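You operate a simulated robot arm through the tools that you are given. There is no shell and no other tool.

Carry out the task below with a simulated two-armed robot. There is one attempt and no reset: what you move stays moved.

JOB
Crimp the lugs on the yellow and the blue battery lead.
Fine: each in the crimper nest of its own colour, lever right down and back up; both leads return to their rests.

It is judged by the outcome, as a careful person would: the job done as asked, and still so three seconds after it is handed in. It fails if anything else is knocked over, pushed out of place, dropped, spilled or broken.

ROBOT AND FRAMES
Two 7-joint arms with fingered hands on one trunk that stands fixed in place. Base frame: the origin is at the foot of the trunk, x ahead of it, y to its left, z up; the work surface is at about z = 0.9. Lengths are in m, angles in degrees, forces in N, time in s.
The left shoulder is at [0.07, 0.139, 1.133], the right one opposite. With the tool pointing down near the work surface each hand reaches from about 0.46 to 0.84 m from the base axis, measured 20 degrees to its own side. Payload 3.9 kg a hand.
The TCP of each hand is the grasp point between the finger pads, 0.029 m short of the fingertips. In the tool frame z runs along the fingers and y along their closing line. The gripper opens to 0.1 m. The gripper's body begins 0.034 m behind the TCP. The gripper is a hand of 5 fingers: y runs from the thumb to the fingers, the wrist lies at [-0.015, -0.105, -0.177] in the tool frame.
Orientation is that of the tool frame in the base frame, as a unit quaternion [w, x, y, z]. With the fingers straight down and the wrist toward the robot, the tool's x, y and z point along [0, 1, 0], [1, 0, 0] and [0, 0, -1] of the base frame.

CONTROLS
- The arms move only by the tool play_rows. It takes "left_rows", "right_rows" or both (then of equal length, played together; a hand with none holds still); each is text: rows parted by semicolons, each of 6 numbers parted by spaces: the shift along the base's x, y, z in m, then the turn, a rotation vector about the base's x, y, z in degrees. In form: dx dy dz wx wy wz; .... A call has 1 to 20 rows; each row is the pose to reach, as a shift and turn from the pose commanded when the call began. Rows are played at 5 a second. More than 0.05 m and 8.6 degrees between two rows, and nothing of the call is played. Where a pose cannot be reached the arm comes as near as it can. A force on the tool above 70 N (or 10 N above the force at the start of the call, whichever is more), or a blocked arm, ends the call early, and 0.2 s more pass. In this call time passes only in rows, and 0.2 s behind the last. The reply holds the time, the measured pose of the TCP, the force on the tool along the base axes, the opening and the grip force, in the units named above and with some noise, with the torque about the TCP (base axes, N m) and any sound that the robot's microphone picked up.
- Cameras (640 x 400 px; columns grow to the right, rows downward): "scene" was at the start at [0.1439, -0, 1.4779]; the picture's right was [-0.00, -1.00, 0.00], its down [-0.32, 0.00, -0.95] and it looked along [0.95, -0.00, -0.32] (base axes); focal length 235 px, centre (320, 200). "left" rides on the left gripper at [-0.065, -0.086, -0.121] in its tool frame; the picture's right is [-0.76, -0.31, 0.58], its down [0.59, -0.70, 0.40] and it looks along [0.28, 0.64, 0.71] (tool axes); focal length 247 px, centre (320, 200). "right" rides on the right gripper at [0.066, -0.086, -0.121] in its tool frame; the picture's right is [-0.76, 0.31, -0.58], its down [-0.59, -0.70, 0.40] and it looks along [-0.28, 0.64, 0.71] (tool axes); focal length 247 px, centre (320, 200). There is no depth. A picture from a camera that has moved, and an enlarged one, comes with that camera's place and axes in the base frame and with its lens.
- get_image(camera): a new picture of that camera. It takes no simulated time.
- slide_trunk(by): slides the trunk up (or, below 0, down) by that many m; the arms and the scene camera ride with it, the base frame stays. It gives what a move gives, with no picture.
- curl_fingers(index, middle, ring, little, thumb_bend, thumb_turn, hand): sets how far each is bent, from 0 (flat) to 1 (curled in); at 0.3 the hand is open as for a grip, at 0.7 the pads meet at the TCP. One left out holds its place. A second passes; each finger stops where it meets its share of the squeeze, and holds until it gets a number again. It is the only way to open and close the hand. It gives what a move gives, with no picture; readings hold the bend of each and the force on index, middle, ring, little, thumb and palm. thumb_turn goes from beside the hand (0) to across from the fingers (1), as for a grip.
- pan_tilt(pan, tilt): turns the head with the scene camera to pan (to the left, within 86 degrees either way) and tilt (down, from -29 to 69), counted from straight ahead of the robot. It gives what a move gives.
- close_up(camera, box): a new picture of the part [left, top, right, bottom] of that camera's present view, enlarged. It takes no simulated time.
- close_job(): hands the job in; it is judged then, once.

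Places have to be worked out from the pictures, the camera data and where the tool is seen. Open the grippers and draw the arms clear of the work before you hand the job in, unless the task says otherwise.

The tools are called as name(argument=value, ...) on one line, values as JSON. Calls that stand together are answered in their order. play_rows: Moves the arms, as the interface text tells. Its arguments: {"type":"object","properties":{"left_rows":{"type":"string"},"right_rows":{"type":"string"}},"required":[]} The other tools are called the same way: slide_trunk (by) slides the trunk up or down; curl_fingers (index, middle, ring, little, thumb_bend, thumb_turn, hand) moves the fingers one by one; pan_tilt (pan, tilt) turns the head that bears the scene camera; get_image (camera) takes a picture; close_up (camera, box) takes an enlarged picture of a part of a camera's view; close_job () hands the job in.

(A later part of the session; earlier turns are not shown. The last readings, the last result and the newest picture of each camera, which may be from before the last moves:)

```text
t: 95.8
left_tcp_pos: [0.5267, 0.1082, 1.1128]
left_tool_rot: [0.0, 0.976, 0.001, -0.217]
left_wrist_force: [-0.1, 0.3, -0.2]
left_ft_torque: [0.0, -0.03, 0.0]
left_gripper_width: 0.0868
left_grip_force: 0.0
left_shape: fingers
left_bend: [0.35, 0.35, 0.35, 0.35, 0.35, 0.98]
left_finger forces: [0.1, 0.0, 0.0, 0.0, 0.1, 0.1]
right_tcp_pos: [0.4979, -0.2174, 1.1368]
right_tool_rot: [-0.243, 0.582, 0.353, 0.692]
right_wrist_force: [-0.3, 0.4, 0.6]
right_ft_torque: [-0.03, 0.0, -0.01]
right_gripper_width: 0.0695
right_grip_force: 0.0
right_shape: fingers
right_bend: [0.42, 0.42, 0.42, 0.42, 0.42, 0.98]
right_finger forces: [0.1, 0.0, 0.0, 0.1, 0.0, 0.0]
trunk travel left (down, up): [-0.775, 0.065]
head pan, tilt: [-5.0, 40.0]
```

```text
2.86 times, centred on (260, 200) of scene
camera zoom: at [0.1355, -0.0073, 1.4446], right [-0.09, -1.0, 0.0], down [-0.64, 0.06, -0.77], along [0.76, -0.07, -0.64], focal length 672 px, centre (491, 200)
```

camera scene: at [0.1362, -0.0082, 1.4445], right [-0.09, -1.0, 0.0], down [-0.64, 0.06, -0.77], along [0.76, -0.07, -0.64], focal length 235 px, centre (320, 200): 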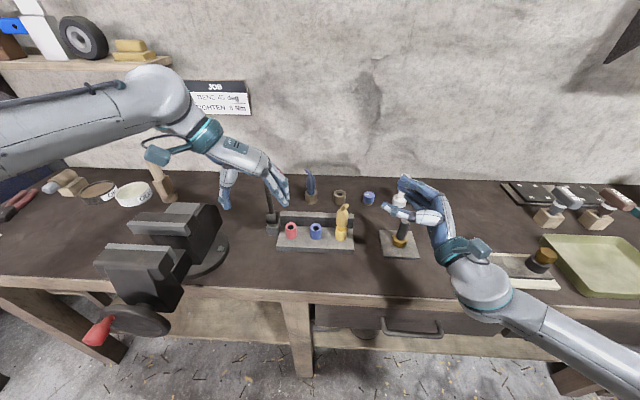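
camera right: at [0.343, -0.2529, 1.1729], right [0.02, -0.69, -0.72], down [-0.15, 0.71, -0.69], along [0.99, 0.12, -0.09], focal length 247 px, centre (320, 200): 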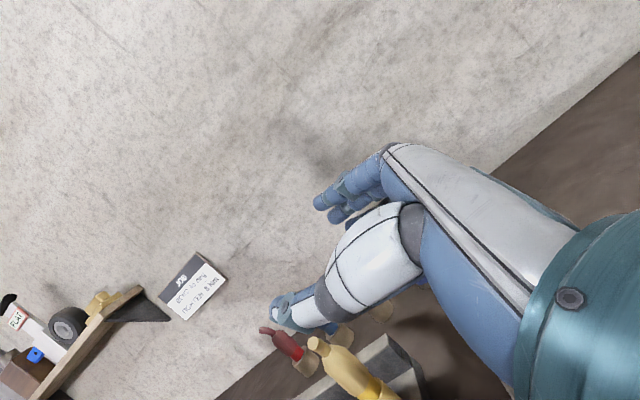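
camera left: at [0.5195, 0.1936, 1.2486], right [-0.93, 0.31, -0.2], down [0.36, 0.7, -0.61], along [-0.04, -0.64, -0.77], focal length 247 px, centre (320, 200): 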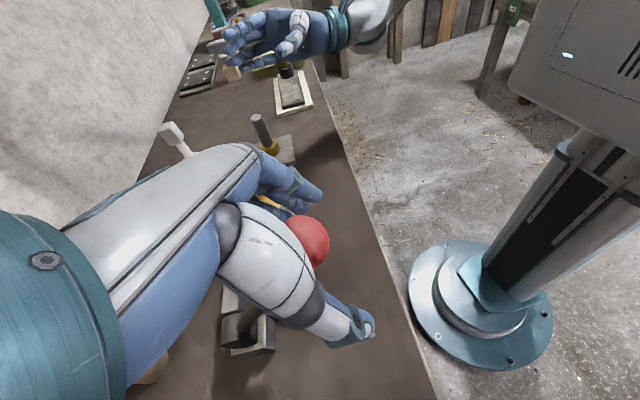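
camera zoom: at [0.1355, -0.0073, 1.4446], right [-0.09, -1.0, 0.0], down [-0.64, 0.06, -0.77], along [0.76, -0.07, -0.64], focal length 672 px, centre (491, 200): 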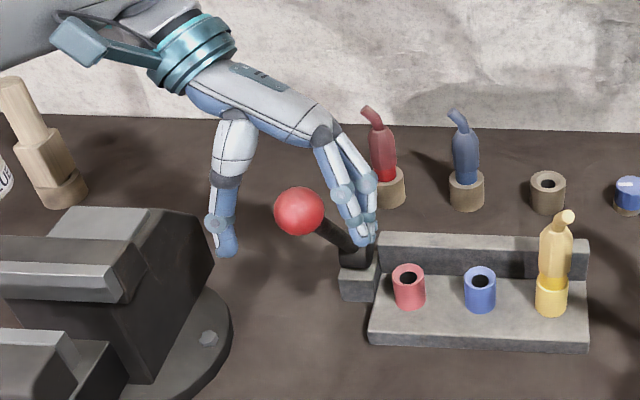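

The knob is right at the grasp point. I'll close lightly to cage it, then drive down along the arc with the palm behind it.

curl_fingers(hand="left", index=0.6, middle=0.6, ring=0.56, little=0.5, thumb_bend=0.62)

play_rows(left_rows="-0.004 0 -0.008 0 0 0;-0.0157 0.0005 -0.0195 0 -1 0;-0.0275 0.002 -0.0312 0 -2 0;-0.0381 0.0032 -0.0438 0 -3 0;-0.0477 0.0044 -0.0573 0 -4.5 0")

get_image(camera="left")

close_up(camera="scene", box=[180, 150, 340, 290])

```text
t: 96.8
left_tcp_pos: [0.5278, 0.1071, 1.1132]
left_tool_rot: [-0.001, 0.976, 0.0, -0.217]
left_wrist_force: [0.1, -1.9, -0.6]
left_ft_torque: [-0.02, 0.01, -0.03]
left_gripper_width: 0.0248
left_grip_force: 1.0
left_shape: fingers
left_bend: [0.59, 0.6, 0.56, 0.5, 0.62, 0.98]
left_finger forces: [1.6, 0.0, 0.1, 0.1, 0.1, 0.0]
right_tcp_pos: [0.4976, -0.2175, 1.1358]
right_tool_rot: [-0.242, 0.581, 0.353, 0.692]
right_wrist_force: [0.0, 0.4, 0.4]
right_ft_torque: [0.01, 0.06, -0.01]
right_gripper_width: 0.0696
right_grip_force: 0.0
right_shape: fingers
right_bend: [0.42, 0.42, 0.42, 0.42, 0.42, 0.98]
right_finger forces: [0.0, 0.0, 0.2, 0.0, 0.1, 0.0]
trunk travel left (down, up): [-0.775, 0.065]
head pan, tilt: [-5.0, 40.0]
```

```text
t: 98.0
left_tcp_pos: [0.4771, 0.1097, 1.0574]
left_tool_rot: [0.0, 0.984, -0.001, -0.178]
left_wrist_force: [-2.1, -1.1, 10.6]
left_ft_torque: [-0.09, -0.53, -0.06]
left_gripper_width: 0.0234
left_grip_force: 4.2
left_shape: fingers
left_bend: [0.6, 0.6, 0.56, 0.5, 0.62, 0.98]
left_finger forces: [0.0, 0.0, 0.1, 0.1, 0.0, 8.5]
right_tcp_pos: [0.4947, -0.2176, 1.137]
right_tool_rot: [-0.242, 0.581, 0.352, 0.693]
right_wrist_force: [0.4, -0.5, -0.3]
right_ft_torque: [0.02, 0.0, -0.04]
right_gripper_width: 0.0695
right_grip_force: 0.1
right_shape: fingers
right_bend: [0.42, 0.42, 0.42, 0.42, 0.42, 0.98]
right_finger forces: [0.1, 0.0, 0.1, 0.0, 0.1, 0.0]
trunk travel left (down, up): [-0.775, 0.065]
head pan, tilt: [-5.0, 40.0]
```

```text
taken
camera left: at [0.4587, 0.1965, 1.1924], right [-0.91, 0.31, -0.28], down [0.41, 0.7, -0.58], along [0.02, -0.64, -0.77], focal length 247 px, centre (320, 200)
```

left: 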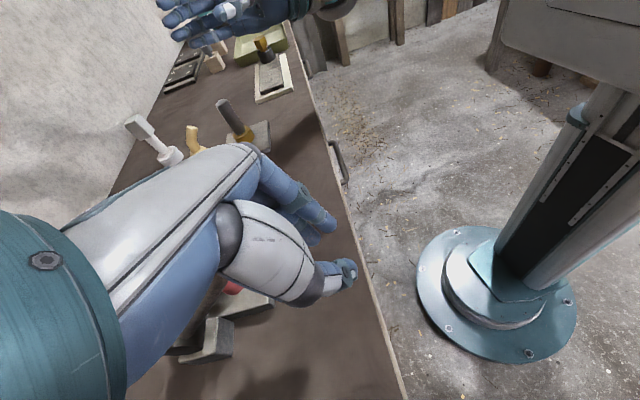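

```text
2.86 times, centred on (260, 220) of scene
camera zoom: at [0.1329, -0.0075, 1.445], right [-0.09, -1.0, 0.0], down [-0.64, 0.06, -0.77], along [0.76, -0.07, -0.64], focal length 672 px, centre (491, 143)
```

zoom: 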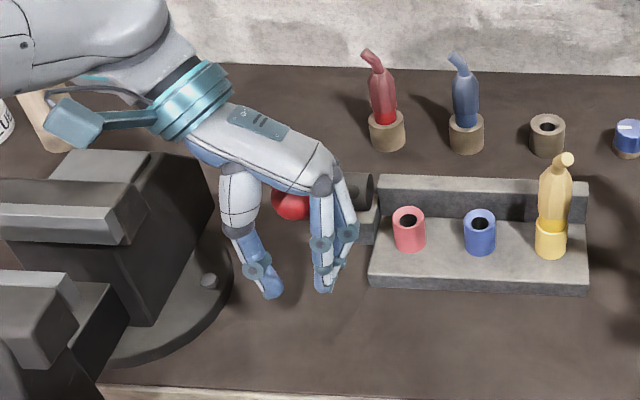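

The palm is pressing the knob (8.5 N) and the lever has reached about 48°. I'll continue pushing to about 70°.

play_rows(left_rows="-0.0065 0.001 -0.01 0 -1 0;-0.015 0.002 -0.0237 0 -2 0;-0.0234 0.003 -0.0379 0 -3 0;-0.0305 0.004 -0.0529 0 -4 0;-0.034 0.0045 -0.0621 0 -5 0")

get_image(camera="left")

close_up(camera="scene", box=[180, 150, 340, 290])

```text
t: 99.1
left_tcp_pos: [0.4553, 0.1081, 1.0145]
left_tool_rot: [0.012, 0.991, 0.007, -0.13]
left_wrist_force: [7.2, -15.5, 16.0]
left_ft_torque: [0.66, -0.12, -0.4]
left_gripper_width: 0.0233
left_grip_force: 11.9
left_shape: fingers
left_bend: [0.6, 0.6, 0.56, 0.5, 0.62, 0.98]
left_finger forces: [0.1, 0.0, 0.0, 0.1, 0.0, 22.9]
right_tcp_pos: [0.4969, -0.2199, 1.1356]
right_tool_rot: [-0.242, 0.582, 0.352, 0.692]
right_wrist_force: [0.4, 0.7, -0.4]
right_ft_torque: [0.0, 0.0, -0.01]
right_gripper_width: 0.0697
right_grip_force: 0.1
right_shape: fingers
right_bend: [0.42, 0.42, 0.42, 0.42, 0.42, 0.98]
right_finger forces: [0.0, 0.1, 0.0, 0.0, 0.0, 0.0]
trunk travel left (down, up): [-0.775, 0.065]
head pan, tilt: [-5.0, 40.0]
stopped in row 5 (left hand): the force on the tool passed its limit at 74 N (the readings are from after the stop); the commanded pose is now the measured one
```

```text
taken
camera left: at [0.423, 0.1964, 1.1454], right [-0.89, 0.28, -0.37], down [0.45, 0.7, -0.55], along [0.1, -0.66, -0.75], focal length 247 px, centre (320, 200)
```

left: 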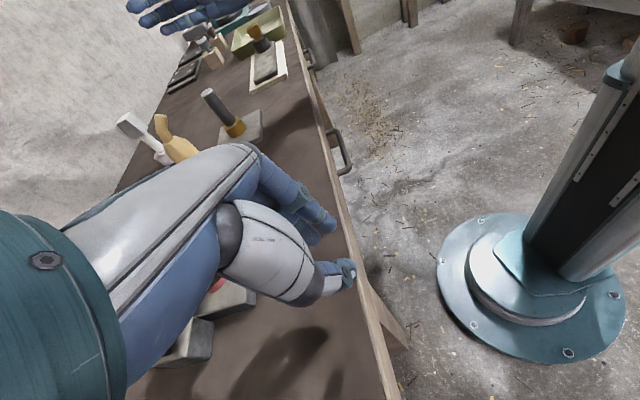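

```text
2.86 times, centred on (260, 220) of scene
camera zoom: at [0.1348, -0.0101, 1.4443], right [-0.09, -1.0, 0.0], down [-0.64, 0.06, -0.77], along [0.76, -0.07, -0.64], focal length 672 px, centre (491, 143)
```

zoom: 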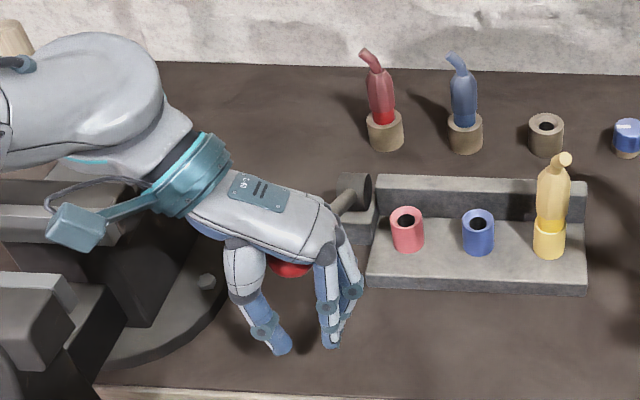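

The force limit tripped with the lever at about 62°, so it may be at its stop or just stiff. I'll ease off the left hand slightly and turn the right hand, which is clear, to view the lever side-on.

play_rows(left_rows="0 -0.002 0.004 0 0 0;0.001 -0.003 0.006 0 0 0", right_rows="0 0 0.005 0 0 7;0 0 0.01 0 0 14")

play_rows(right_rows="0 0 0.005 0 0 7;0 0 0.01 0 0 14;0 0 0.015 0 0 21;0 0 0.02 0 0 28;0 0 0.02 0 0 35;0 0 0.02 0 0 42")

get_image(camera="right")

```text
t: 99.7
left_tcp_pos: [0.4573, 0.1081, 1.0173]
left_tool_rot: [0.009, 0.991, 0.006, -0.133]
left_wrist_force: [2.6, -5.5, 1.0]
left_ft_torque: [0.3, 0.06, -0.17]
left_gripper_width: 0.0234
left_grip_force: 2.7
left_shape: fingers
left_bend: [0.6, 0.6, 0.56, 0.5, 0.62, 0.98]
left_finger forces: [0.1, 0.1, 0.0, 0.0, 0.1, 5.4]
right_tcp_pos: [0.4958, -0.2186, 1.1469]
right_tool_rot: [-0.326, 0.535, 0.421, 0.656]
right_wrist_force: [0.1, 0.3, -0.8]
right_ft_torque: [-0.04, 0.02, 0.01]
right_gripper_width: 0.0698
right_grip_force: 0.0
right_shape: fingers
right_bend: [0.42, 0.42, 0.42, 0.42, 0.42, 0.98]
right_finger forces: [0.0, 0.0, 0.0, 0.0, 0.0, 0.1]
trunk travel left (down, up): [-0.775, 0.065]
head pan, tilt: [-5.0, 40.0]
```

```text
t: 101.1
left_tcp_pos: [0.4555, 0.11, 1.0186]
left_tool_rot: [0.01, 0.991, 0.007, -0.133]
left_wrist_force: [1.0, -2.4, 0.9]
left_ft_torque: [0.08, 0.0, -0.07]
left_gripper_width: 0.0235
left_grip_force: 1.5
left_shape: fingers
left_bend: [0.6, 0.6, 0.56, 0.5, 0.62, 0.98]
left_finger forces: [0.0, 0.0, 0.1, 0.0, 0.1, 2.5]
right_tcp_pos: [0.4103, -0.2056, 1.1795]
right_tool_rot: [-0.539, 0.357, 0.578, 0.498]
right_wrist_force: [0.4, -0.6, 0.5]
right_ft_torque: [0.01, -0.01, -0.04]
right_gripper_width: 0.0699
right_grip_force: 0.1
right_shape: fingers
right_bend: [0.42, 0.42, 0.42, 0.42, 0.42, 0.98]
right_finger forces: [0.0, 0.0, 0.0, 0.1, 0.0, 0.0]
right hand out of reach, approached as far as the arm can: row 4, 5, 6
trunk travel left (down, up): [-0.775, 0.065]
head pan, tilt: [-5.0, 40.0]
```

```text
taken
camera right: at [0.3504, -0.3525, 1.2177], right [0.57, -0.38, -0.73], down [-0.68, 0.28, -0.68], along [0.47, 0.88, -0.1], focal length 247 px, centre (320, 200)
```

right: 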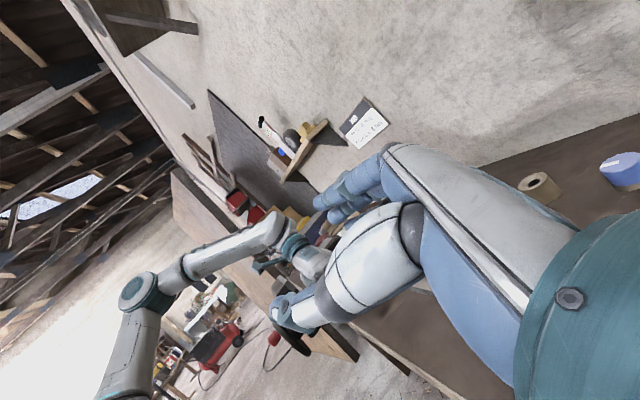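

The view is blocked by the hand itself. I'll raise the left hand off the knob to see the lever's angle from the scene camera.

play_rows(left_rows="0.005 0 0.02 0 0 0;0.01 0.005 0.045 0 0 0;0.01 0.02 0.075 0 0 0;0 0.05 0.1 0 0 0;-0.02 0.08 0.12 0 0 0")

close_up(camera="scene", box=[200, 150, 360, 290])

get_image(camera="left")

```text
t: 102.3
left_tcp_pos: [0.4346, 0.191, 1.137]
left_tool_rot: [0.011, 0.991, 0.006, -0.132]
left_wrist_force: [0.3, 0.5, 0.4]
left_ft_torque: [0.0, 0.01, 0.0]
left_gripper_width: 0.0231
left_grip_force: 0.1
left_shape: fingers
left_bend: [0.6, 0.6, 0.56, 0.5, 0.62, 0.98]
left_finger forces: [0.0, 0.1, 0.1, 0.0, 0.0, 0.1]
right_tcp_pos: [0.4106, -0.2062, 1.1809]
right_tool_rot: [-0.539, 0.358, 0.578, 0.497]
right_wrist_force: [-0.1, -0.7, 0.1]
right_ft_torque: [0.01, 0.01, 0.01]
right_gripper_width: 0.0702
right_grip_force: 0.0
right_shape: fingers
right_bend: [0.42, 0.42, 0.42, 0.42, 0.42, 0.98]
right_finger forces: [0.0, 0.0, 0.1, 0.0, 0.1, 0.0]
trunk travel left (down, up): [-0.775, 0.065]
head pan, tilt: [-5.0, 40.0]
```

```text
2.86 times, centred on (280, 220) of scene
camera zoom: at [0.1346, -0.0061, 1.4447], right [-0.09, -1.0, 0.0], down [-0.64, 0.06, -0.77], along [0.76, -0.07, -0.64], focal length 672 px, centre (434, 143)
```

zoom: 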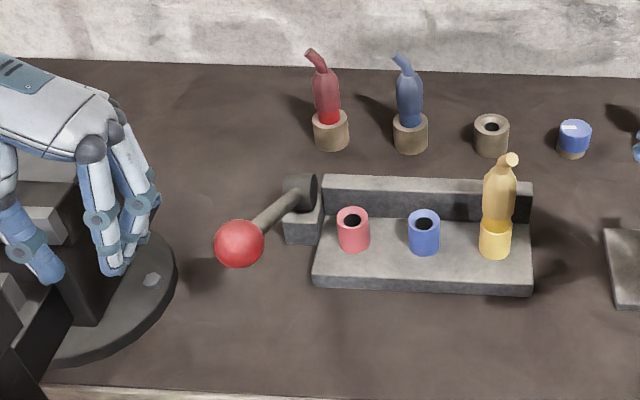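

```text
taken
camera left: at [0.4022, 0.2781, 1.2685], right [-0.89, 0.29, -0.36], down [0.45, 0.7, -0.55], along [0.1, -0.65, -0.75], focal length 247 px, centre (320, 200)
```

left: 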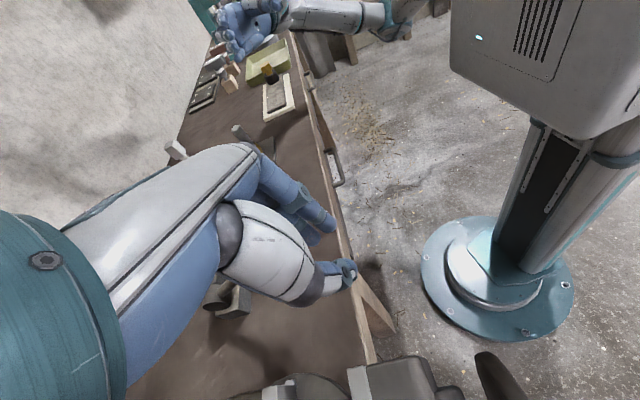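

The lever holds at roughly 57–60°, and the stall came with a large sideways force because the palm slopes. I'll make a fist with the left hand, to push straight down, and look at its shape.

curl_fingers(hand="left", index=1.0, middle=1.0, ring=1.0, little=1.0, thumb_bend=0.3, thumb_turn=0.3)

get_image(camera="left")

close_up(camera="scene", box=[140, 100, 340, 280])

```text
t: 103.3
left_tcp_pos: [0.435, 0.1887, 1.1382]
left_tool_rot: [0.01, 0.991, 0.007, -0.132]
left_wrist_force: [-0.1, 0.4, 0.5]
left_ft_torque: [0.0, -0.01, -0.03]
left_gripper_width: 0.0764
left_grip_force: 0.1
left_shape: fingers
left_bend: [1.0, 1.0, 1.0, 1.0, 0.3, 0.29]
left_finger forces: [0.0, 0.1, 0.0, 0.0, 0.1, 0.1]
right_tcp_pos: [0.4102, -0.2063, 1.1801]
right_tool_rot: [-0.538, 0.358, 0.577, 0.499]
right_wrist_force: [-0.5, 0.4, -0.1]
right_ft_torque: [0.02, 0.02, -0.01]
right_gripper_width: 0.0697
right_grip_force: 0.0
right_shape: fingers
right_bend: [0.42, 0.42, 0.42, 0.42, 0.42, 0.98]
right_finger forces: [0.0, 0.0, 0.0, 0.0, 0.0, 0.0]
trunk travel left (down, up): [-0.775, 0.065]
head pan, tilt: [-5.0, 40.0]
```

```text
taken
camera left: at [0.403, 0.2767, 1.2683], right [-0.89, 0.29, -0.36], down [0.45, 0.7, -0.55], along [0.1, -0.65, -0.75], focal length 247 px, centre (320, 200)
```

left: 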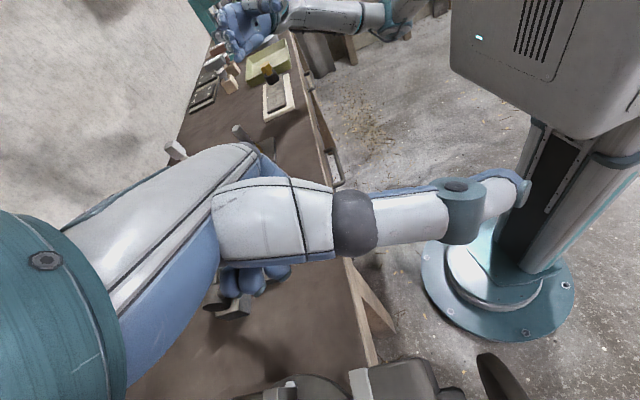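

```text
2.22 times, centred on (240, 190) of scene
camera zoom: at [0.1352, -0.007, 1.4446], right [-0.09, -1.0, 0.0], down [-0.64, 0.06, -0.77], along [0.76, -0.07, -0.64], focal length 523 px, centre (498, 222)
```

zoom: 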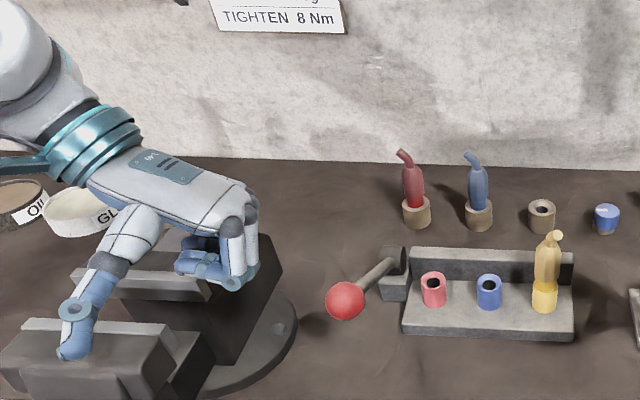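

The fist's underside is level with the TCP and a bit toward -y. I'll tuck the thumb back across and position the fist above the knob.

curl_fingers(hand="left", thumb_bend=0.2, thumb_turn=0.98)

play_rows(left_rows="0.01 -0.014 0.005 0 -2 0;0.02 -0.028 0.01 0 -4 0;0.03 -0.042 0.01 0 -6 0;0.042 -0.057 0.005 0 -8 0")

close_up(camera="scene", box=[180, 130, 340, 270])

get_image(camera="left")

```text
t: 104.3
left_tcp_pos: [0.4358, 0.1892, 1.1378]
left_tool_rot: [0.01, 0.991, 0.006, -0.132]
left_wrist_force: [-0.1, -0.4, 0.1]
left_ft_torque: [-0.03, -0.01, 0.01]
left_gripper_width: 0.0502
left_grip_force: 0.1
left_shape: fingers
left_bend: [1.0, 1.0, 1.0, 1.0, 0.2, 0.95]
left_finger forces: [0.0, 0.1, 0.0, 0.0, 0.0, 0.0]
right_tcp_pos: [0.4109, -0.2059, 1.1782]
right_tool_rot: [-0.538, 0.359, 0.577, 0.499]
right_wrist_force: [0.9, 0.5, 1.0]
right_ft_torque: [0.02, 0.03, 0.02]
right_gripper_width: 0.0695
right_grip_force: 0.0
right_shape: fingers
right_bend: [0.42, 0.42, 0.42, 0.42, 0.42, 0.98]
right_finger forces: [0.1, 0.0, 0.0, 0.0, 0.0, 0.1]
trunk travel left (down, up): [-0.775, 0.065]
head pan, tilt: [-5.0, 40.0]
```

```text
t: 105.3
left_tcp_pos: [0.4773, 0.1321, 1.1425]
left_tool_rot: [0.011, 0.998, 0.005, -0.063]
left_wrist_force: [0.4, 0.6, 0.5]
left_ft_torque: [-0.02, -0.01, -0.01]
left_gripper_width: 0.0502
left_grip_force: 0.0
left_shape: fingers
left_bend: [1.0, 1.0, 1.0, 1.0, 0.2, 0.95]
left_finger forces: [0.0, 0.0, 0.0, 0.0, 0.0, 0.0]
right_tcp_pos: [0.4105, -0.2072, 1.1796]
right_tool_rot: [-0.539, 0.359, 0.576, 0.498]
right_wrist_force: [0.4, 0.0, -0.5]
right_ft_torque: [-0.01, 0.02, 0.04]
right_gripper_width: 0.0698
right_grip_force: 0.0
right_shape: fingers
right_bend: [0.42, 0.42, 0.42, 0.42, 0.42, 0.98]
right_finger forces: [0.0, 0.0, 0.0, 0.0, 0.0, 0.0]
trunk travel left (down, up): [-0.775, 0.065]
head pan, tilt: [-5.0, 40.0]
```

```text
2.86 times, centred on (260, 200) of scene
camera zoom: at [0.136, -0.0081, 1.4445], right [-0.09, -1.0, 0.0], down [-0.64, 0.06, -0.77], along [0.76, -0.07, -0.64], focal length 672 px, centre (491, 200)
```

zoom: 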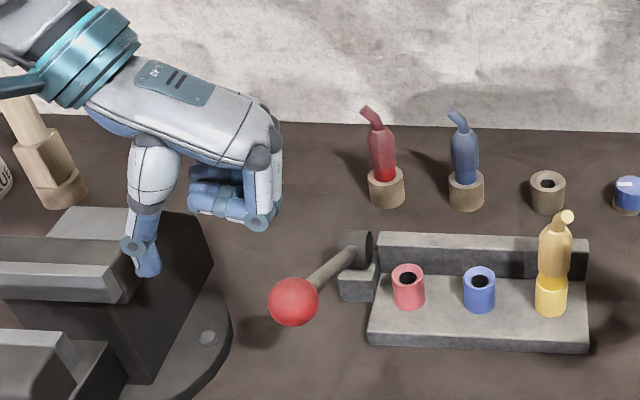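

```text
taken
camera left: at [0.4281, 0.2198, 1.2679], right [-0.83, 0.29, -0.48], down [0.52, 0.7, -0.48], along [0.2, -0.65, -0.73], focal length 247 px, centre (320, 200)
```

left: 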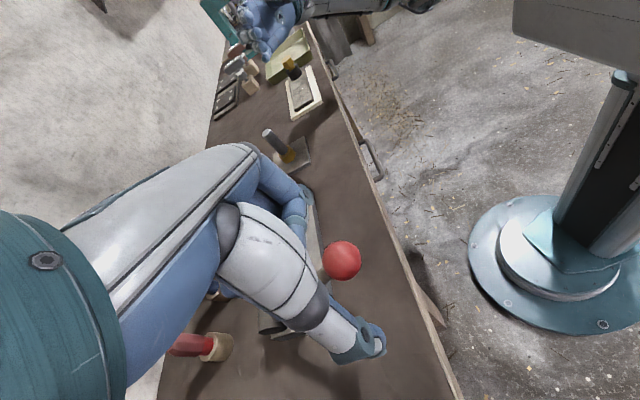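

The fist's underside spans about ±2.5 cm around the TCP in y, so I'll centre it over the knob (y ≈ .112) and come down to touch.

play_rows(left_rows="0 -0.01 -0.005 0 0 0;0 -0.02 -0.015 0 0 0;0 -0.02 -0.03 0 0 0;0 -0.02 -0.042 0 0 0;0 -0.02 -0.05 0 0 0")

close_up(camera="scene", box=[180, 150, 340, 290])

get_image(camera="left")

```text
t: 106.5
left_tcp_pos: [0.4768, 0.1129, 1.0919]
left_tool_rot: [0.011, 0.998, 0.006, -0.063]
left_wrist_force: [-0.2, 0.0, 0.5]
left_ft_torque: [0.02, -0.01, 0.0]
left_gripper_width: 0.0503
left_grip_force: 0.0
left_shape: fingers
left_bend: [1.0, 1.0, 1.0, 1.0, 0.2, 0.95]
left_finger forces: [0.0, 0.1, 0.1, 0.0, 0.1, 0.0]
right_tcp_pos: [0.4102, -0.2059, 1.1786]
right_tool_rot: [-0.539, 0.358, 0.577, 0.498]
right_wrist_force: [-0.5, 0.1, 0.2]
right_ft_torque: [-0.02, 0.01, -0.01]
right_gripper_width: 0.0697
right_grip_force: 0.0
right_shape: fingers
right_bend: [0.42, 0.42, 0.42, 0.42, 0.42, 0.98]
right_finger forces: [0.1, 0.0, 0.1, 0.0, 0.0, 0.0]
trunk travel left (down, up): [-0.775, 0.065]
head pan, tilt: [-5.0, 40.0]
```

```text
2.86 times, centred on (260, 220) of scene
camera zoom: at [0.1353, -0.0071, 1.4446], right [-0.09, -1.0, 0.0], down [-0.64, 0.06, -0.77], along [0.76, -0.07, -0.64], focal length 672 px, centre (491, 143)
```

zoom: 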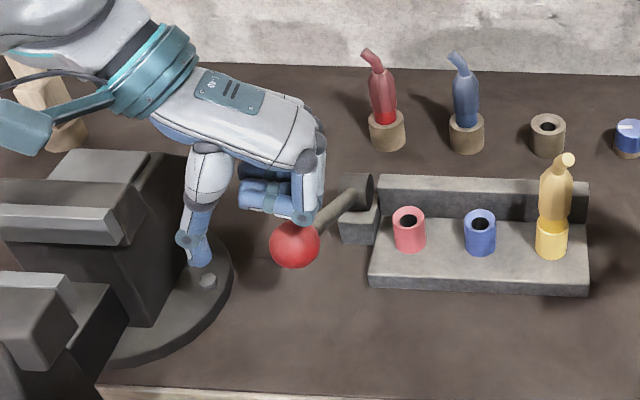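

```text
taken
camera left: at [0.4273, 0.2009, 1.2179], right [-0.83, 0.29, -0.48], down [0.53, 0.7, -0.48], along [0.2, -0.65, -0.73], focal length 247 px, centre (320, 200)
```

left: 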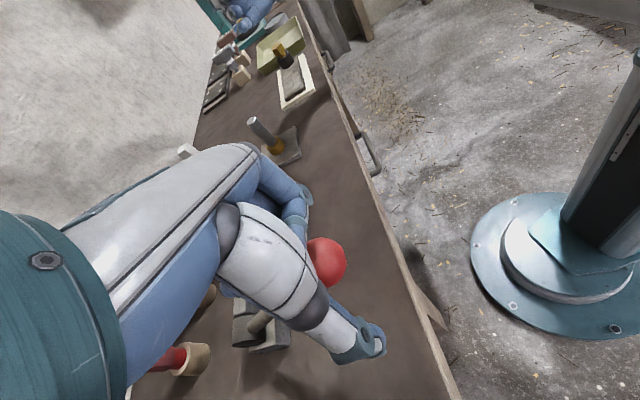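

The fist sits just above the knob with no contact yet. I'll push down along the arc in small steps.

play_rows(left_rows="0 0 -0.007 0 0 0;-0.0053 0.0006 -0.0157 0 -0.5 0;-0.0101 0.0012 -0.0247 0 -1 0;-0.0145 0.0017 -0.0339 0 -1.5 0")

close_up(camera="scene", box=[180, 150, 340, 290])

```text
t: 107.5
left_tcp_pos: [0.4638, 0.1128, 1.0599]
left_tool_rot: [0.01, 0.999, 0.006, -0.049]
left_wrist_force: [0.1, -1.5, 4.2]
left_ft_torque: [-0.04, -0.09, -0.04]
left_gripper_width: 0.0504
left_grip_force: 2.1
left_shape: fingers
left_bend: [1.0, 1.0, 1.0, 1.0, 0.2, 0.95]
left_finger forces: [0.1, 4.1, 0.0, 0.0, 0.1, 0.0]
right_tcp_pos: [0.4099, -0.2064, 1.1797]
right_tool_rot: [-0.539, 0.358, 0.577, 0.498]
right_wrist_force: [0.1, 0.3, 0.0]
right_ft_torque: [0.0, 0.04, 0.0]
right_gripper_width: 0.0697
right_grip_force: 0.1
right_shape: fingers
right_bend: [0.42, 0.42, 0.42, 0.42, 0.42, 0.98]
right_finger forces: [0.1, 0.0, 0.1, 0.0, 0.1, 0.0]
trunk travel left (down, up): [-0.775, 0.065]
head pan, tilt: [-5.0, 40.0]
```

```text
2.86 times, centred on (260, 220) of scene
camera zoom: at [0.1345, -0.0077, 1.4448], right [-0.09, -1.0, 0.0], down [-0.64, 0.06, -0.77], along [0.76, -0.07, -0.64], focal length 672 px, centre (491, 143)
```

zoom: 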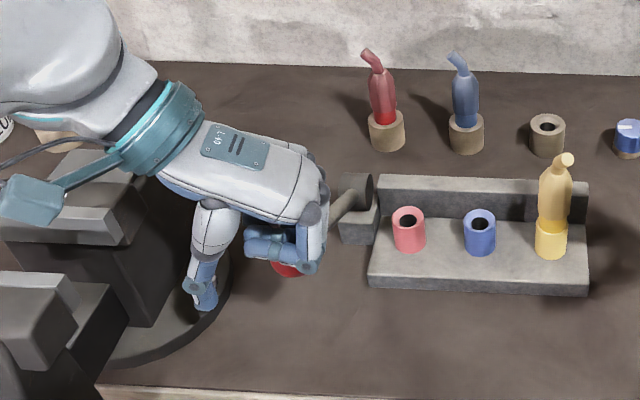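

The lever moves with only about 4 N, so it was not at its stop. I'll keep pushing down.

play_rows(left_rows="-0.0025 0.0003 -0.0065 0 -0.5 0;-0.0051 0.0006 -0.0126 0 -1 0;-0.0072 0.0009 -0.019 0 -1 0;-0.0093 0.0011 -0.0256 0 -1.5 0;-0.011 0.0013 -0.032 0 -1.5 0;-0.0125 0.0015 -0.0388 0 -2 0")

close_up(camera="scene", box=[180, 150, 340, 290])

get_image(camera="left")

```text
t: 108.3
left_tcp_pos: [0.4589, 0.107, 1.0557]
left_tool_rot: [0.022, 0.999, 0.007, -0.025]
left_wrist_force: [-1.7, -14.9, 22.7]
left_ft_torque: [0.17, -0.64, -0.43]
left_gripper_width: 0.0503
left_grip_force: 13.9
left_shape: fingers
left_bend: [1.0, 1.0, 1.0, 1.0, 0.2, 0.95]
left_finger forces: [0.1, 0.8, 26.6, 0.0, 0.0, 0.0]
right_tcp_pos: [0.4067, -0.2076, 1.18]
right_tool_rot: [-0.539, 0.358, 0.577, 0.498]
right_wrist_force: [1.1, -0.6, -0.7]
right_ft_torque: [-0.02, 0.01, -0.01]
right_gripper_width: 0.07
right_grip_force: 0.1
right_shape: fingers
right_bend: [0.42, 0.42, 0.42, 0.42, 0.42, 0.98]
right_finger forces: [0.0, 0.0, 0.0, 0.0, 0.1, 0.1]
trunk travel left (down, up): [-0.775, 0.065]
head pan, tilt: [-5.0, 40.0]
stopped in row 4 (left hand): the force on the tool passed its limit at 72 N (the readings are from after the stop); the commanded pose is now the measured one
```

```text
2.86 times, centred on (260, 220) of scene
camera zoom: at [0.1318, -0.0091, 1.4444], right [-0.09, -1.0, 0.0], down [-0.64, 0.06, -0.77], along [0.76, -0.07, -0.64], focal length 672 px, centre (491, 143)
```

zoom: 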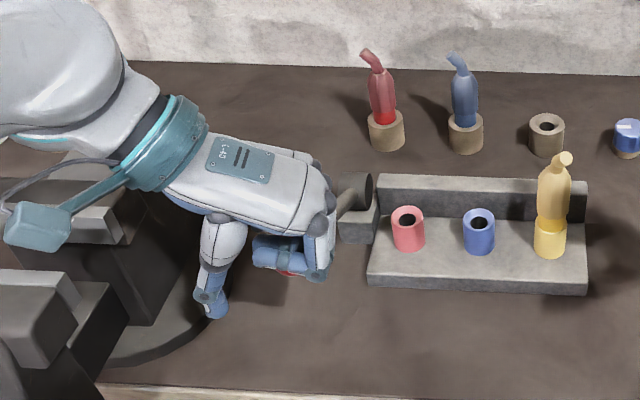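

```text
taken
camera left: at [0.3984, 0.1972, 1.1737], right [-0.79, 0.27, -0.55], down [0.56, 0.69, -0.46], along [0.26, -0.67, -0.7], focal length 247 px, centre (320, 200)
```

left: 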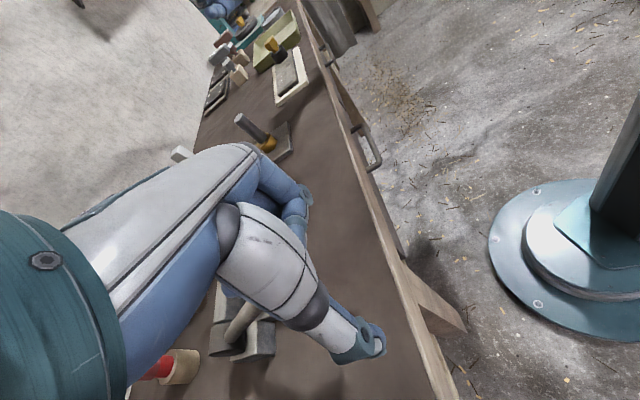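

It stopped again at over 70 N at a similar lever angle, with no sound heard. I'll back off upward and measure the lever precisely.

play_rows(left_rows="0 0 0.015 0 0 0;0 0.01 0.045 0 0 0;-0.01 0.03 0.075 0 0 0;-0.02 0.06 0.1 0 0 0;-0.03 0.09 0.12 0 0 0")

close_up(camera="scene", box=[220, 170, 340, 270])

get_image(camera="left")

```text
t: 109.5
left_tcp_pos: [0.4294, 0.2009, 1.1677]
left_tool_rot: [0.018, 0.999, 0.008, -0.029]
left_wrist_force: [0.2, -0.1, 0.2]
left_ft_torque: [0.02, -0.02, 0.0]
left_gripper_width: 0.0502
left_grip_force: 0.1
left_shape: fingers
left_bend: [1.0, 1.0, 1.0, 1.0, 0.2, 0.95]
left_finger forces: [0.1, 0.0, 0.0, 0.1, 0.0, 0.0]
right_tcp_pos: [0.4101, -0.2064, 1.1799]
right_tool_rot: [-0.539, 0.359, 0.577, 0.499]
right_wrist_force: [0.4, -0.4, -0.3]
right_ft_torque: [-0.01, -0.06, 0.0]
right_gripper_width: 0.0697
right_grip_force: 0.0
right_shape: fingers
right_bend: [0.42, 0.42, 0.42, 0.42, 0.42, 0.98]
right_finger forces: [0.1, 0.0, 0.0, 0.0, 0.0, 0.2]
trunk travel left (down, up): [-0.775, 0.065]
head pan, tilt: [-5.0, 40.0]
```

```text
4.00 times, centred on (280, 220) of scene
camera zoom: at [0.1342, -0.0069, 1.4447], right [-0.09, -1.0, 0.0], down [-0.64, 0.06, -0.77], along [0.76, -0.07, -0.64], focal length 941 px, centre (480, 120)
```

zoom: 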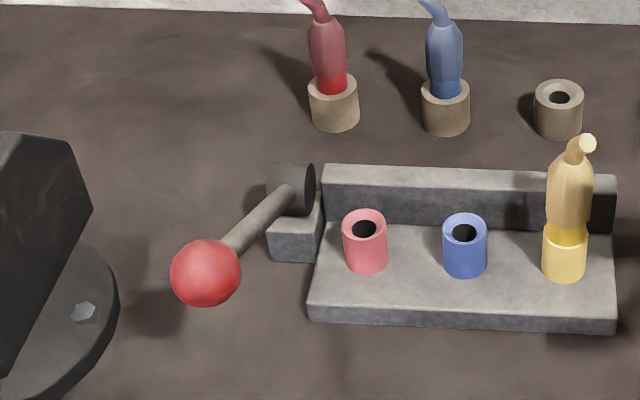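

```text
taken
camera left: at [0.3697, 0.2912, 1.2878], right [-0.79, 0.27, -0.54], down [0.55, 0.7, -0.46], along [0.25, -0.66, -0.7], focal length 247 px, centre (320, 200)
```

left: 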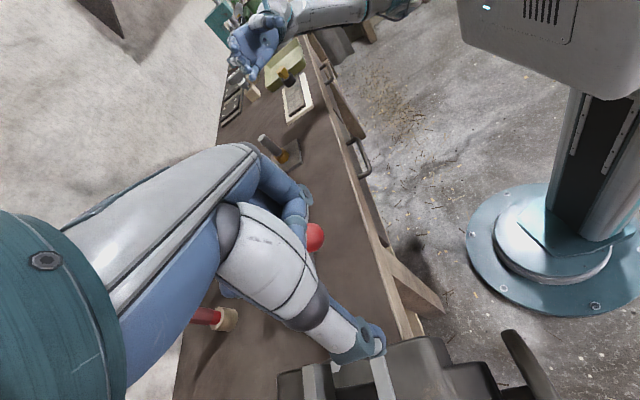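

Both pushes stopped rigidly with the lever resting at about 58–59°, so that is its bottom stop and the lever has been right down. Next I'll raise it: I'll open the left hand, come over the knob, cage it with the fingertips underneath and lift along the arc.

curl_fingers(hand="left", index=0.35, middle=0.35, ring=0.35, little=0.35, thumb_bend=0.35, thumb_turn=0.98)

play_rows(left_rows="0.018 -0.022 0 0 4.5 0;0.036 -0.045 0 0 9 0;0.054 -0.067 -0.005 0 13 0;0.07 -0.089 -0.015 0 17 0;0.066 -0.089 -0.035 0 17 0;0.06 -0.089 -0.06 0 17 0;0.054 -0.0895 -0.085 0 17 0;0.05 -0.09 -0.103 0 17 0")

get_image(camera="left")

close_up(camera="scene", box=[180, 150, 340, 290])

```text
t: 110.5
left_tcp_pos: [0.4296, 0.2011, 1.167]
left_tool_rot: [0.018, 0.999, 0.008, -0.029]
left_wrist_force: [-0.1, -0.1, -0.3]
left_ft_torque: [0.01, -0.03, -0.06]
left_gripper_width: 0.0874
left_grip_force: 0.0
left_shape: fingers
left_bend: [0.35, 0.35, 0.35, 0.35, 0.35, 0.96]
left_finger forces: [0.0, 0.0, 0.1, 0.0, 0.0, 0.0]
right_tcp_pos: [0.4106, -0.2075, 1.1798]
right_tool_rot: [-0.539, 0.358, 0.577, 0.498]
right_wrist_force: [-0.1, 0.6, 0.6]
right_ft_torque: [0.03, -0.03, -0.03]
right_gripper_width: 0.0697
right_grip_force: 0.1
right_shape: fingers
right_bend: [0.42, 0.42, 0.42, 0.42, 0.42, 0.98]
right_finger forces: [0.0, 0.0, 0.0, 0.0, 0.1, 0.0]
trunk travel left (down, up): [-0.775, 0.065]
head pan, tilt: [-5.0, 40.0]
```

```text
t: 112.3
left_tcp_pos: [0.4804, 0.1098, 1.0667]
left_tool_rot: [0.018, 0.984, 0.009, -0.176]
left_wrist_force: [-0.2, -0.2, -0.2]
left_ft_torque: [0.0, 0.01, -0.02]
left_gripper_width: 0.0872
left_grip_force: 0.1
left_shape: fingers
left_bend: [0.35, 0.35, 0.35, 0.35, 0.35, 0.96]
left_finger forces: [0.1, 0.0, 0.0, 0.1, 0.0, 0.0]
right_tcp_pos: [0.4103, -0.2071, 1.1801]
right_tool_rot: [-0.539, 0.358, 0.577, 0.498]
right_wrist_force: [0.7, 1.2, 0.1]
right_ft_torque: [-0.03, -0.02, 0.03]
right_gripper_width: 0.0698
right_grip_force: 0.1
right_shape: fingers
right_bend: [0.42, 0.42, 0.42, 0.42, 0.42, 0.98]
right_finger forces: [0.0, 0.0, 0.0, 0.1, 0.0, 0.0]
trunk travel left (down, up): [-0.775, 0.065]
head pan, tilt: [-5.0, 40.0]
```

```text
taken
camera left: at [0.4583, 0.2001, 1.1988], right [-0.92, 0.27, -0.29], down [0.39, 0.7, -0.6], along [0.03, -0.66, -0.75], focal length 247 px, centre (320, 200)
```

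left: 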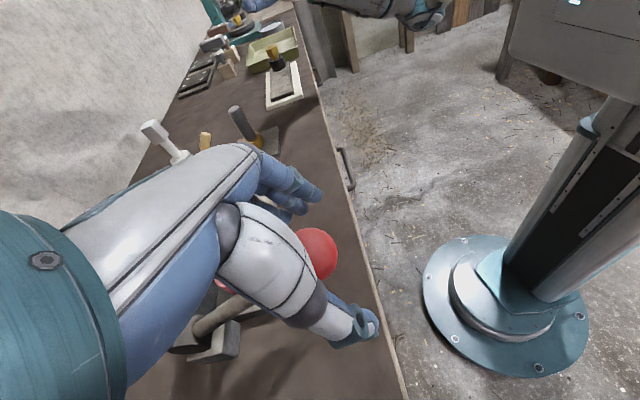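

```text
2.86 times, centred on (260, 220) of scene
camera zoom: at [0.1352, -0.0069, 1.4446], right [-0.09, -1.0, 0.0], down [-0.64, 0.06, -0.77], along [0.76, -0.07, -0.64], focal length 672 px, centre (491, 143)
```

zoom: 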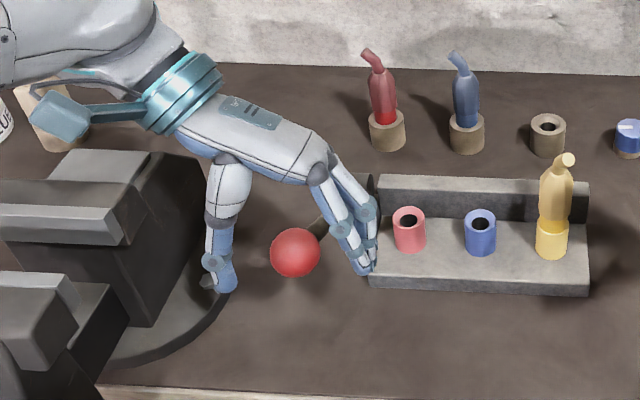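

The knob is at the grasp point. I'll close middle and thumb around and under it, with the index across the front.

curl_fingers(hand="left", index=0.72, middle=0.68, ring=0.6, little=0.5, thumb_bend=0.72)

curl_fingers(hand="left", index=0.8, middle=0.76, thumb_bend=0.8)

get_image(camera="left")

close_up(camera="scene", box=[220, 180, 300, 260])

```text
t: 113.3
left_tcp_pos: [0.4797, 0.1106, 1.0679]
left_tool_rot: [0.018, 0.984, 0.01, -0.177]
left_wrist_force: [-0.7, -2.3, -0.6]
left_ft_torque: [-0.03, 0.01, -0.01]
left_gripper_width: 0.0174
left_grip_force: 8.5
left_shape: fingers
left_bend: [0.64, 0.63, 0.6, 0.5, 0.65, 0.99]
left_finger forces: [5.1, 4.0, 0.0, 0.0, 8.0, 0.0]
right_tcp_pos: [0.4106, -0.2071, 1.1785]
right_tool_rot: [-0.539, 0.359, 0.577, 0.498]
right_wrist_force: [-0.5, -0.8, -0.3]
right_ft_torque: [-0.01, 0.03, -0.02]
right_gripper_width: 0.0697
right_grip_force: 0.0
right_shape: fingers
right_bend: [0.42, 0.42, 0.42, 0.42, 0.42, 0.98]
right_finger forces: [0.1, 0.0, 0.0, 0.1, 0.1, 0.2]
trunk travel left (down, up): [-0.775, 0.065]
head pan, tilt: [-5.0, 40.0]
```

```text
t: 114.3
left_tcp_pos: [0.478, 0.108, 1.0685]
left_tool_rot: [0.017, 0.984, 0.011, -0.176]
left_wrist_force: [-7.0, -7.3, 2.3]
left_ft_torque: [-0.15, 0.04, -0.02]
left_gripper_width: 0.0
left_grip_force: 15.9
left_shape: fingers
left_bend: [0.78, 0.63, 0.6, 0.5, 0.73, 0.97]
left_finger forces: [10.2, 9.0, 0.0, 0.0, 12.6, 0.0]
right_tcp_pos: [0.4094, -0.2081, 1.1797]
right_tool_rot: [-0.539, 0.357, 0.577, 0.499]
right_wrist_force: [-0.6, 0.3, -0.3]
right_ft_torque: [0.0, -0.01, 0.01]
right_gripper_width: 0.07
right_grip_force: 0.1
right_shape: fingers
right_bend: [0.42, 0.42, 0.42, 0.42, 0.42, 0.98]
right_finger forces: [0.0, 0.1, 0.0, 0.0, 0.1, 0.0]
trunk travel left (down, up): [-0.775, 0.065]
head pan, tilt: [-5.0, 40.0]
```

```text
taken
camera left: at [0.4567, 0.1977, 1.2003], right [-0.92, 0.27, -0.29], down [0.4, 0.7, -0.6], along [0.04, -0.66, -0.75], focal length 247 px, centre (320, 200)
```

left: 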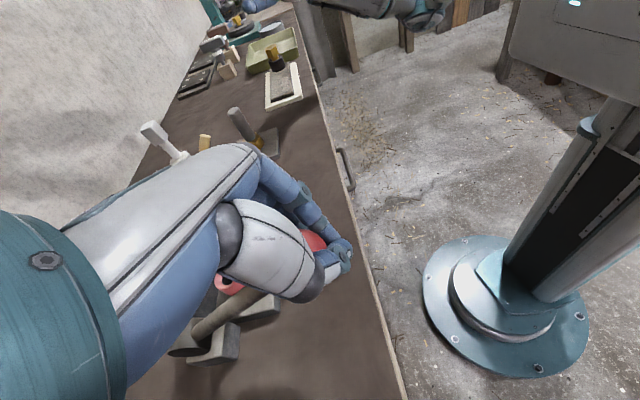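

```text
5.00 times, centred on (260, 220) of scene
camera zoom: at [0.1332, -0.0094, 1.4448], right [-0.09, -1.0, 0.0], down [-0.64, 0.06, -0.77], along [0.76, -0.07, -0.64], focal length 1176 px, centre (620, 100)
```

zoom: 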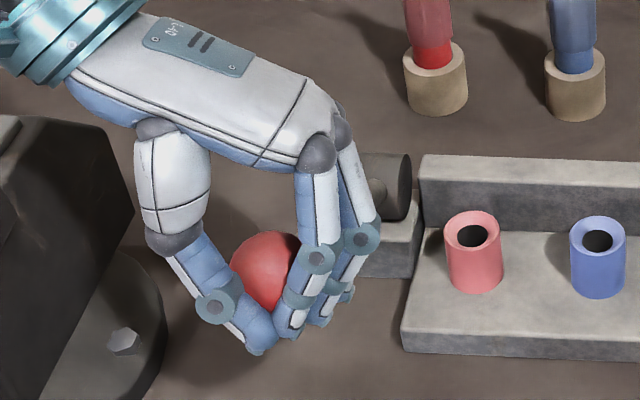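

The knob is well caged with the fingertips underneath. I'll lift along the arc back toward upright.

play_rows(left_rows="0.0045 -0.0005 0.008 0 0 0;0.0093 -0.0011 0.0141 0 0 0;0.0197 -0.0024 0.0274 0 0 0;0.0313 -0.0038 0.0396 0 0 0;0.0439 -0.0053 0.0508 0 -1 0;0.0574 -0.0069 0.0609 0 -2 0")

get_image(camera="left")

close_up(camera="scene", box=[200, 140, 340, 260])

```text
t: 115.7
left_tcp_pos: [0.5353, 0.102, 1.1291]
left_tool_rot: [0.017, 0.987, 0.01, -0.16]
left_wrist_force: [-4.5, -11.2, 0.3]
left_ft_torque: [-0.16, 0.11, -0.1]
left_gripper_width: 0.0
left_grip_force: 5.2
left_shape: fingers
left_bend: [0.78, 0.62, 0.6, 0.5, 0.74, 0.98]
left_finger forces: [0.2, 10.9, 0.1, 0.0, 0.1, 0.1]
right_tcp_pos: [0.4089, -0.2081, 1.1786]
right_tool_rot: [-0.539, 0.358, 0.577, 0.499]
right_wrist_force: [-0.5, -0.5, 0.5]
right_ft_torque: [0.02, -0.03, 0.01]
right_gripper_width: 0.0695
right_grip_force: 0.0
right_shape: fingers
right_bend: [0.42, 0.42, 0.42, 0.42, 0.42, 0.98]
right_finger forces: [0.0, 0.0, 0.0, 0.0, 0.0, 0.1]
trunk travel left (down, up): [-0.775, 0.065]
head pan, tilt: [-5.0, 40.0]
```

```text
taken
camera left: at [0.5105, 0.1901, 1.2605], right [-0.91, 0.27, -0.32], down [0.42, 0.7, -0.58], along [0.06, -0.66, -0.75], focal length 247 px, centre (320, 200)
```

left: 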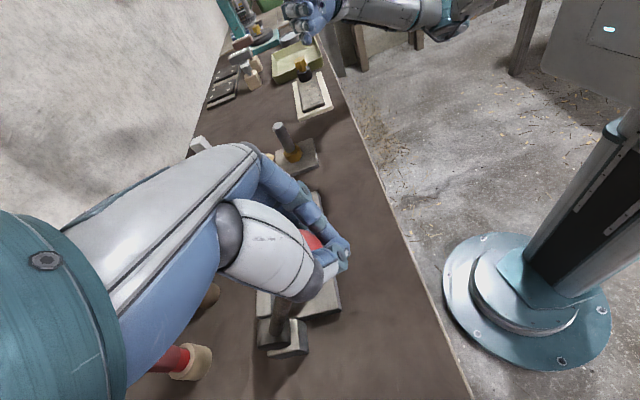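

```text
3.33 times, centred on (270, 200) of scene
camera zoom: at [0.1341, -0.0108, 1.4447], right [-0.09, -1.0, 0.0], down [-0.64, 0.06, -0.77], along [0.76, -0.07, -0.64], focal length 784 px, centre (487, 200)
```

zoom: 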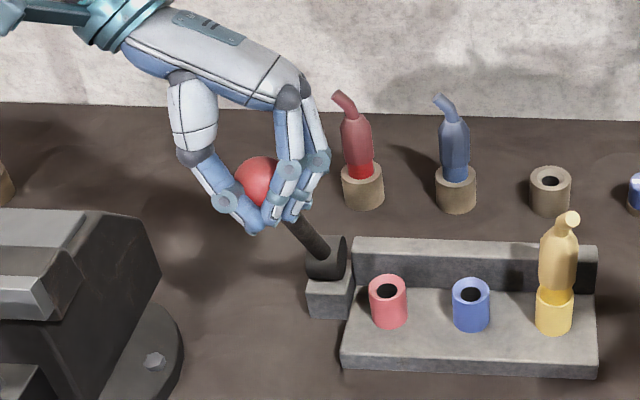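

The lever is following well and is now at about 34°. I'll continue to upright.

play_rows(left_rows="0.0143 -0.0035 0.0088 0 -2 0;0.0294 -0.006 0.0164 0 -4 0;0.045 -0.008 0.0226 0 -6 0;0.0611 -0.01 0.0274 0 -8 0;0.0776 -0.012 0.0308 0 -10 0;0.0943 -0.014 0.0327 0 -12 0")

get_image(camera="left")

close_up(camera="scene", box=[200, 120, 340, 260])

```text
t: 117.1
left_tcp_pos: [0.6296, 0.0871, 1.1599]
left_tool_rot: [0.015, 0.998, 0.007, -0.057]
left_wrist_force: [-13.5, -8.0, -12.1]
left_ft_torque: [0.01, 0.36, -0.24]
left_gripper_width: 0.0
left_grip_force: 8.3
left_shape: fingers
left_bend: [0.78, 0.63, 0.6, 0.5, 0.74, 0.98]
left_finger forces: [0.1, 17.1, 0.2, 0.0, 0.1, 0.0]
right_tcp_pos: [0.4088, -0.208, 1.1802]
right_tool_rot: [-0.538, 0.358, 0.577, 0.499]
right_wrist_force: [-1.0, -0.5, 0.0]
right_ft_torque: [-0.04, 0.02, 0.0]
right_gripper_width: 0.0699
right_grip_force: 0.2
right_shape: fingers
right_bend: [0.42, 0.42, 0.42, 0.42, 0.42, 0.98]
right_finger forces: [0.1, 0.0, 0.0, 0.0, 0.0, 0.0]
trunk travel left (down, up): [-0.775, 0.065]
head pan, tilt: [-5.0, 40.0]
```

```text
taken
camera left: at [0.5768, 0.176, 1.2834], right [-0.82, 0.28, -0.5], down [0.53, 0.7, -0.48], along [0.21, -0.66, -0.72], focal length 247 px, centre (320, 200)
```

left: 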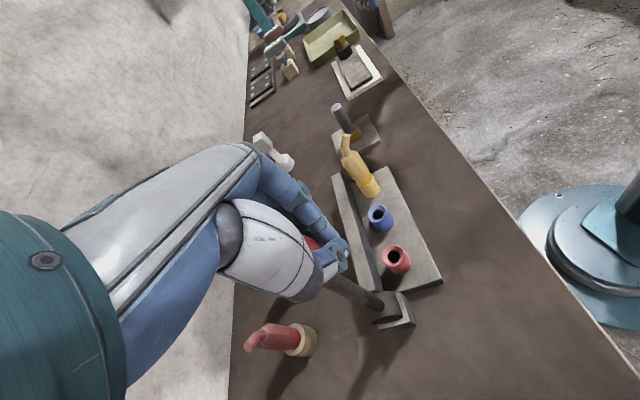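

```text
2.86 times, centred on (270, 190) of scene
camera zoom: at [0.1318, -0.01, 1.4448], right [-0.09, -1.0, 0.0], down [-0.64, 0.06, -0.77], along [0.76, -0.07, -0.64], focal length 672 px, centre (463, 229)
```

zoom: 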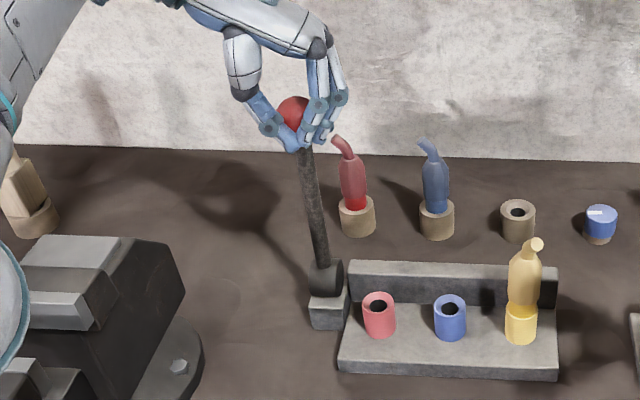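

It's nearly upright. I'll nudge the last few mm to its up stop.

play_rows(left_rows="0.004 -0.0005 -0.001 0 0 0;0.008 -0.001 -0.002 0 0 0;0.012 -0.0015 -0.003 0 0 0")

close_up(camera="scene", box=[200, 120, 340, 260])

```text
t: 117.9
left_tcp_pos: [0.6315, 0.0873, 1.1575]
left_tool_rot: [0.019, 0.998, 0.008, -0.055]
left_wrist_force: [-19.4, -10.2, -6.0]
left_ft_torque: [-0.08, 0.41, -0.41]
left_gripper_width: 0.0002
left_grip_force: 9.4
left_shape: fingers
left_bend: [0.78, 0.62, 0.6, 0.5, 0.74, 0.98]
left_finger forces: [0.0, 17.9, 0.1, 0.0, 0.1, 0.1]
left hand out of reach, approached as far as the arm can: row 1, 2, 3
right_tcp_pos: [0.4083, -0.2086, 1.1794]
right_tool_rot: [-0.537, 0.357, 0.578, 0.5]
right_wrist_force: [0.0, 1.1, 0.1]
right_ft_torque: [0.01, 0.01, 0.02]
right_gripper_width: 0.0696
right_grip_force: 0.1
right_shape: fingers
right_bend: [0.42, 0.42, 0.42, 0.42, 0.42, 0.98]
right_finger forces: [0.0, 0.1, 0.0, 0.1, 0.0, 0.0]
trunk travel left (down, up): [-0.775, 0.065]
head pan, tilt: [-5.0, 40.0]
```

```text
2.86 times, centred on (270, 190) of scene
camera zoom: at [0.1312, -0.01, 1.445], right [-0.09, -1.0, 0.0], down [-0.64, 0.06, -0.77], along [0.77, -0.07, -0.64], focal length 672 px, centre (463, 229)
```

zoom: 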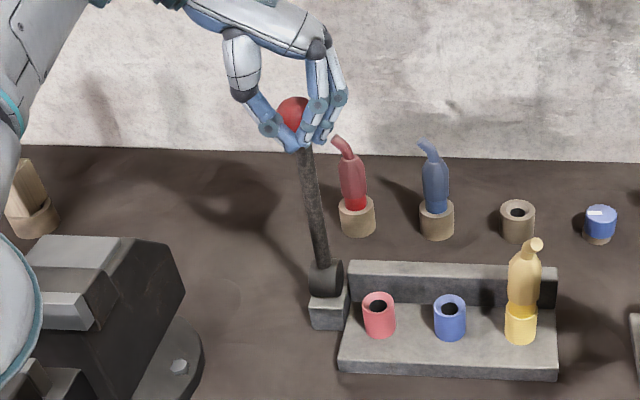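

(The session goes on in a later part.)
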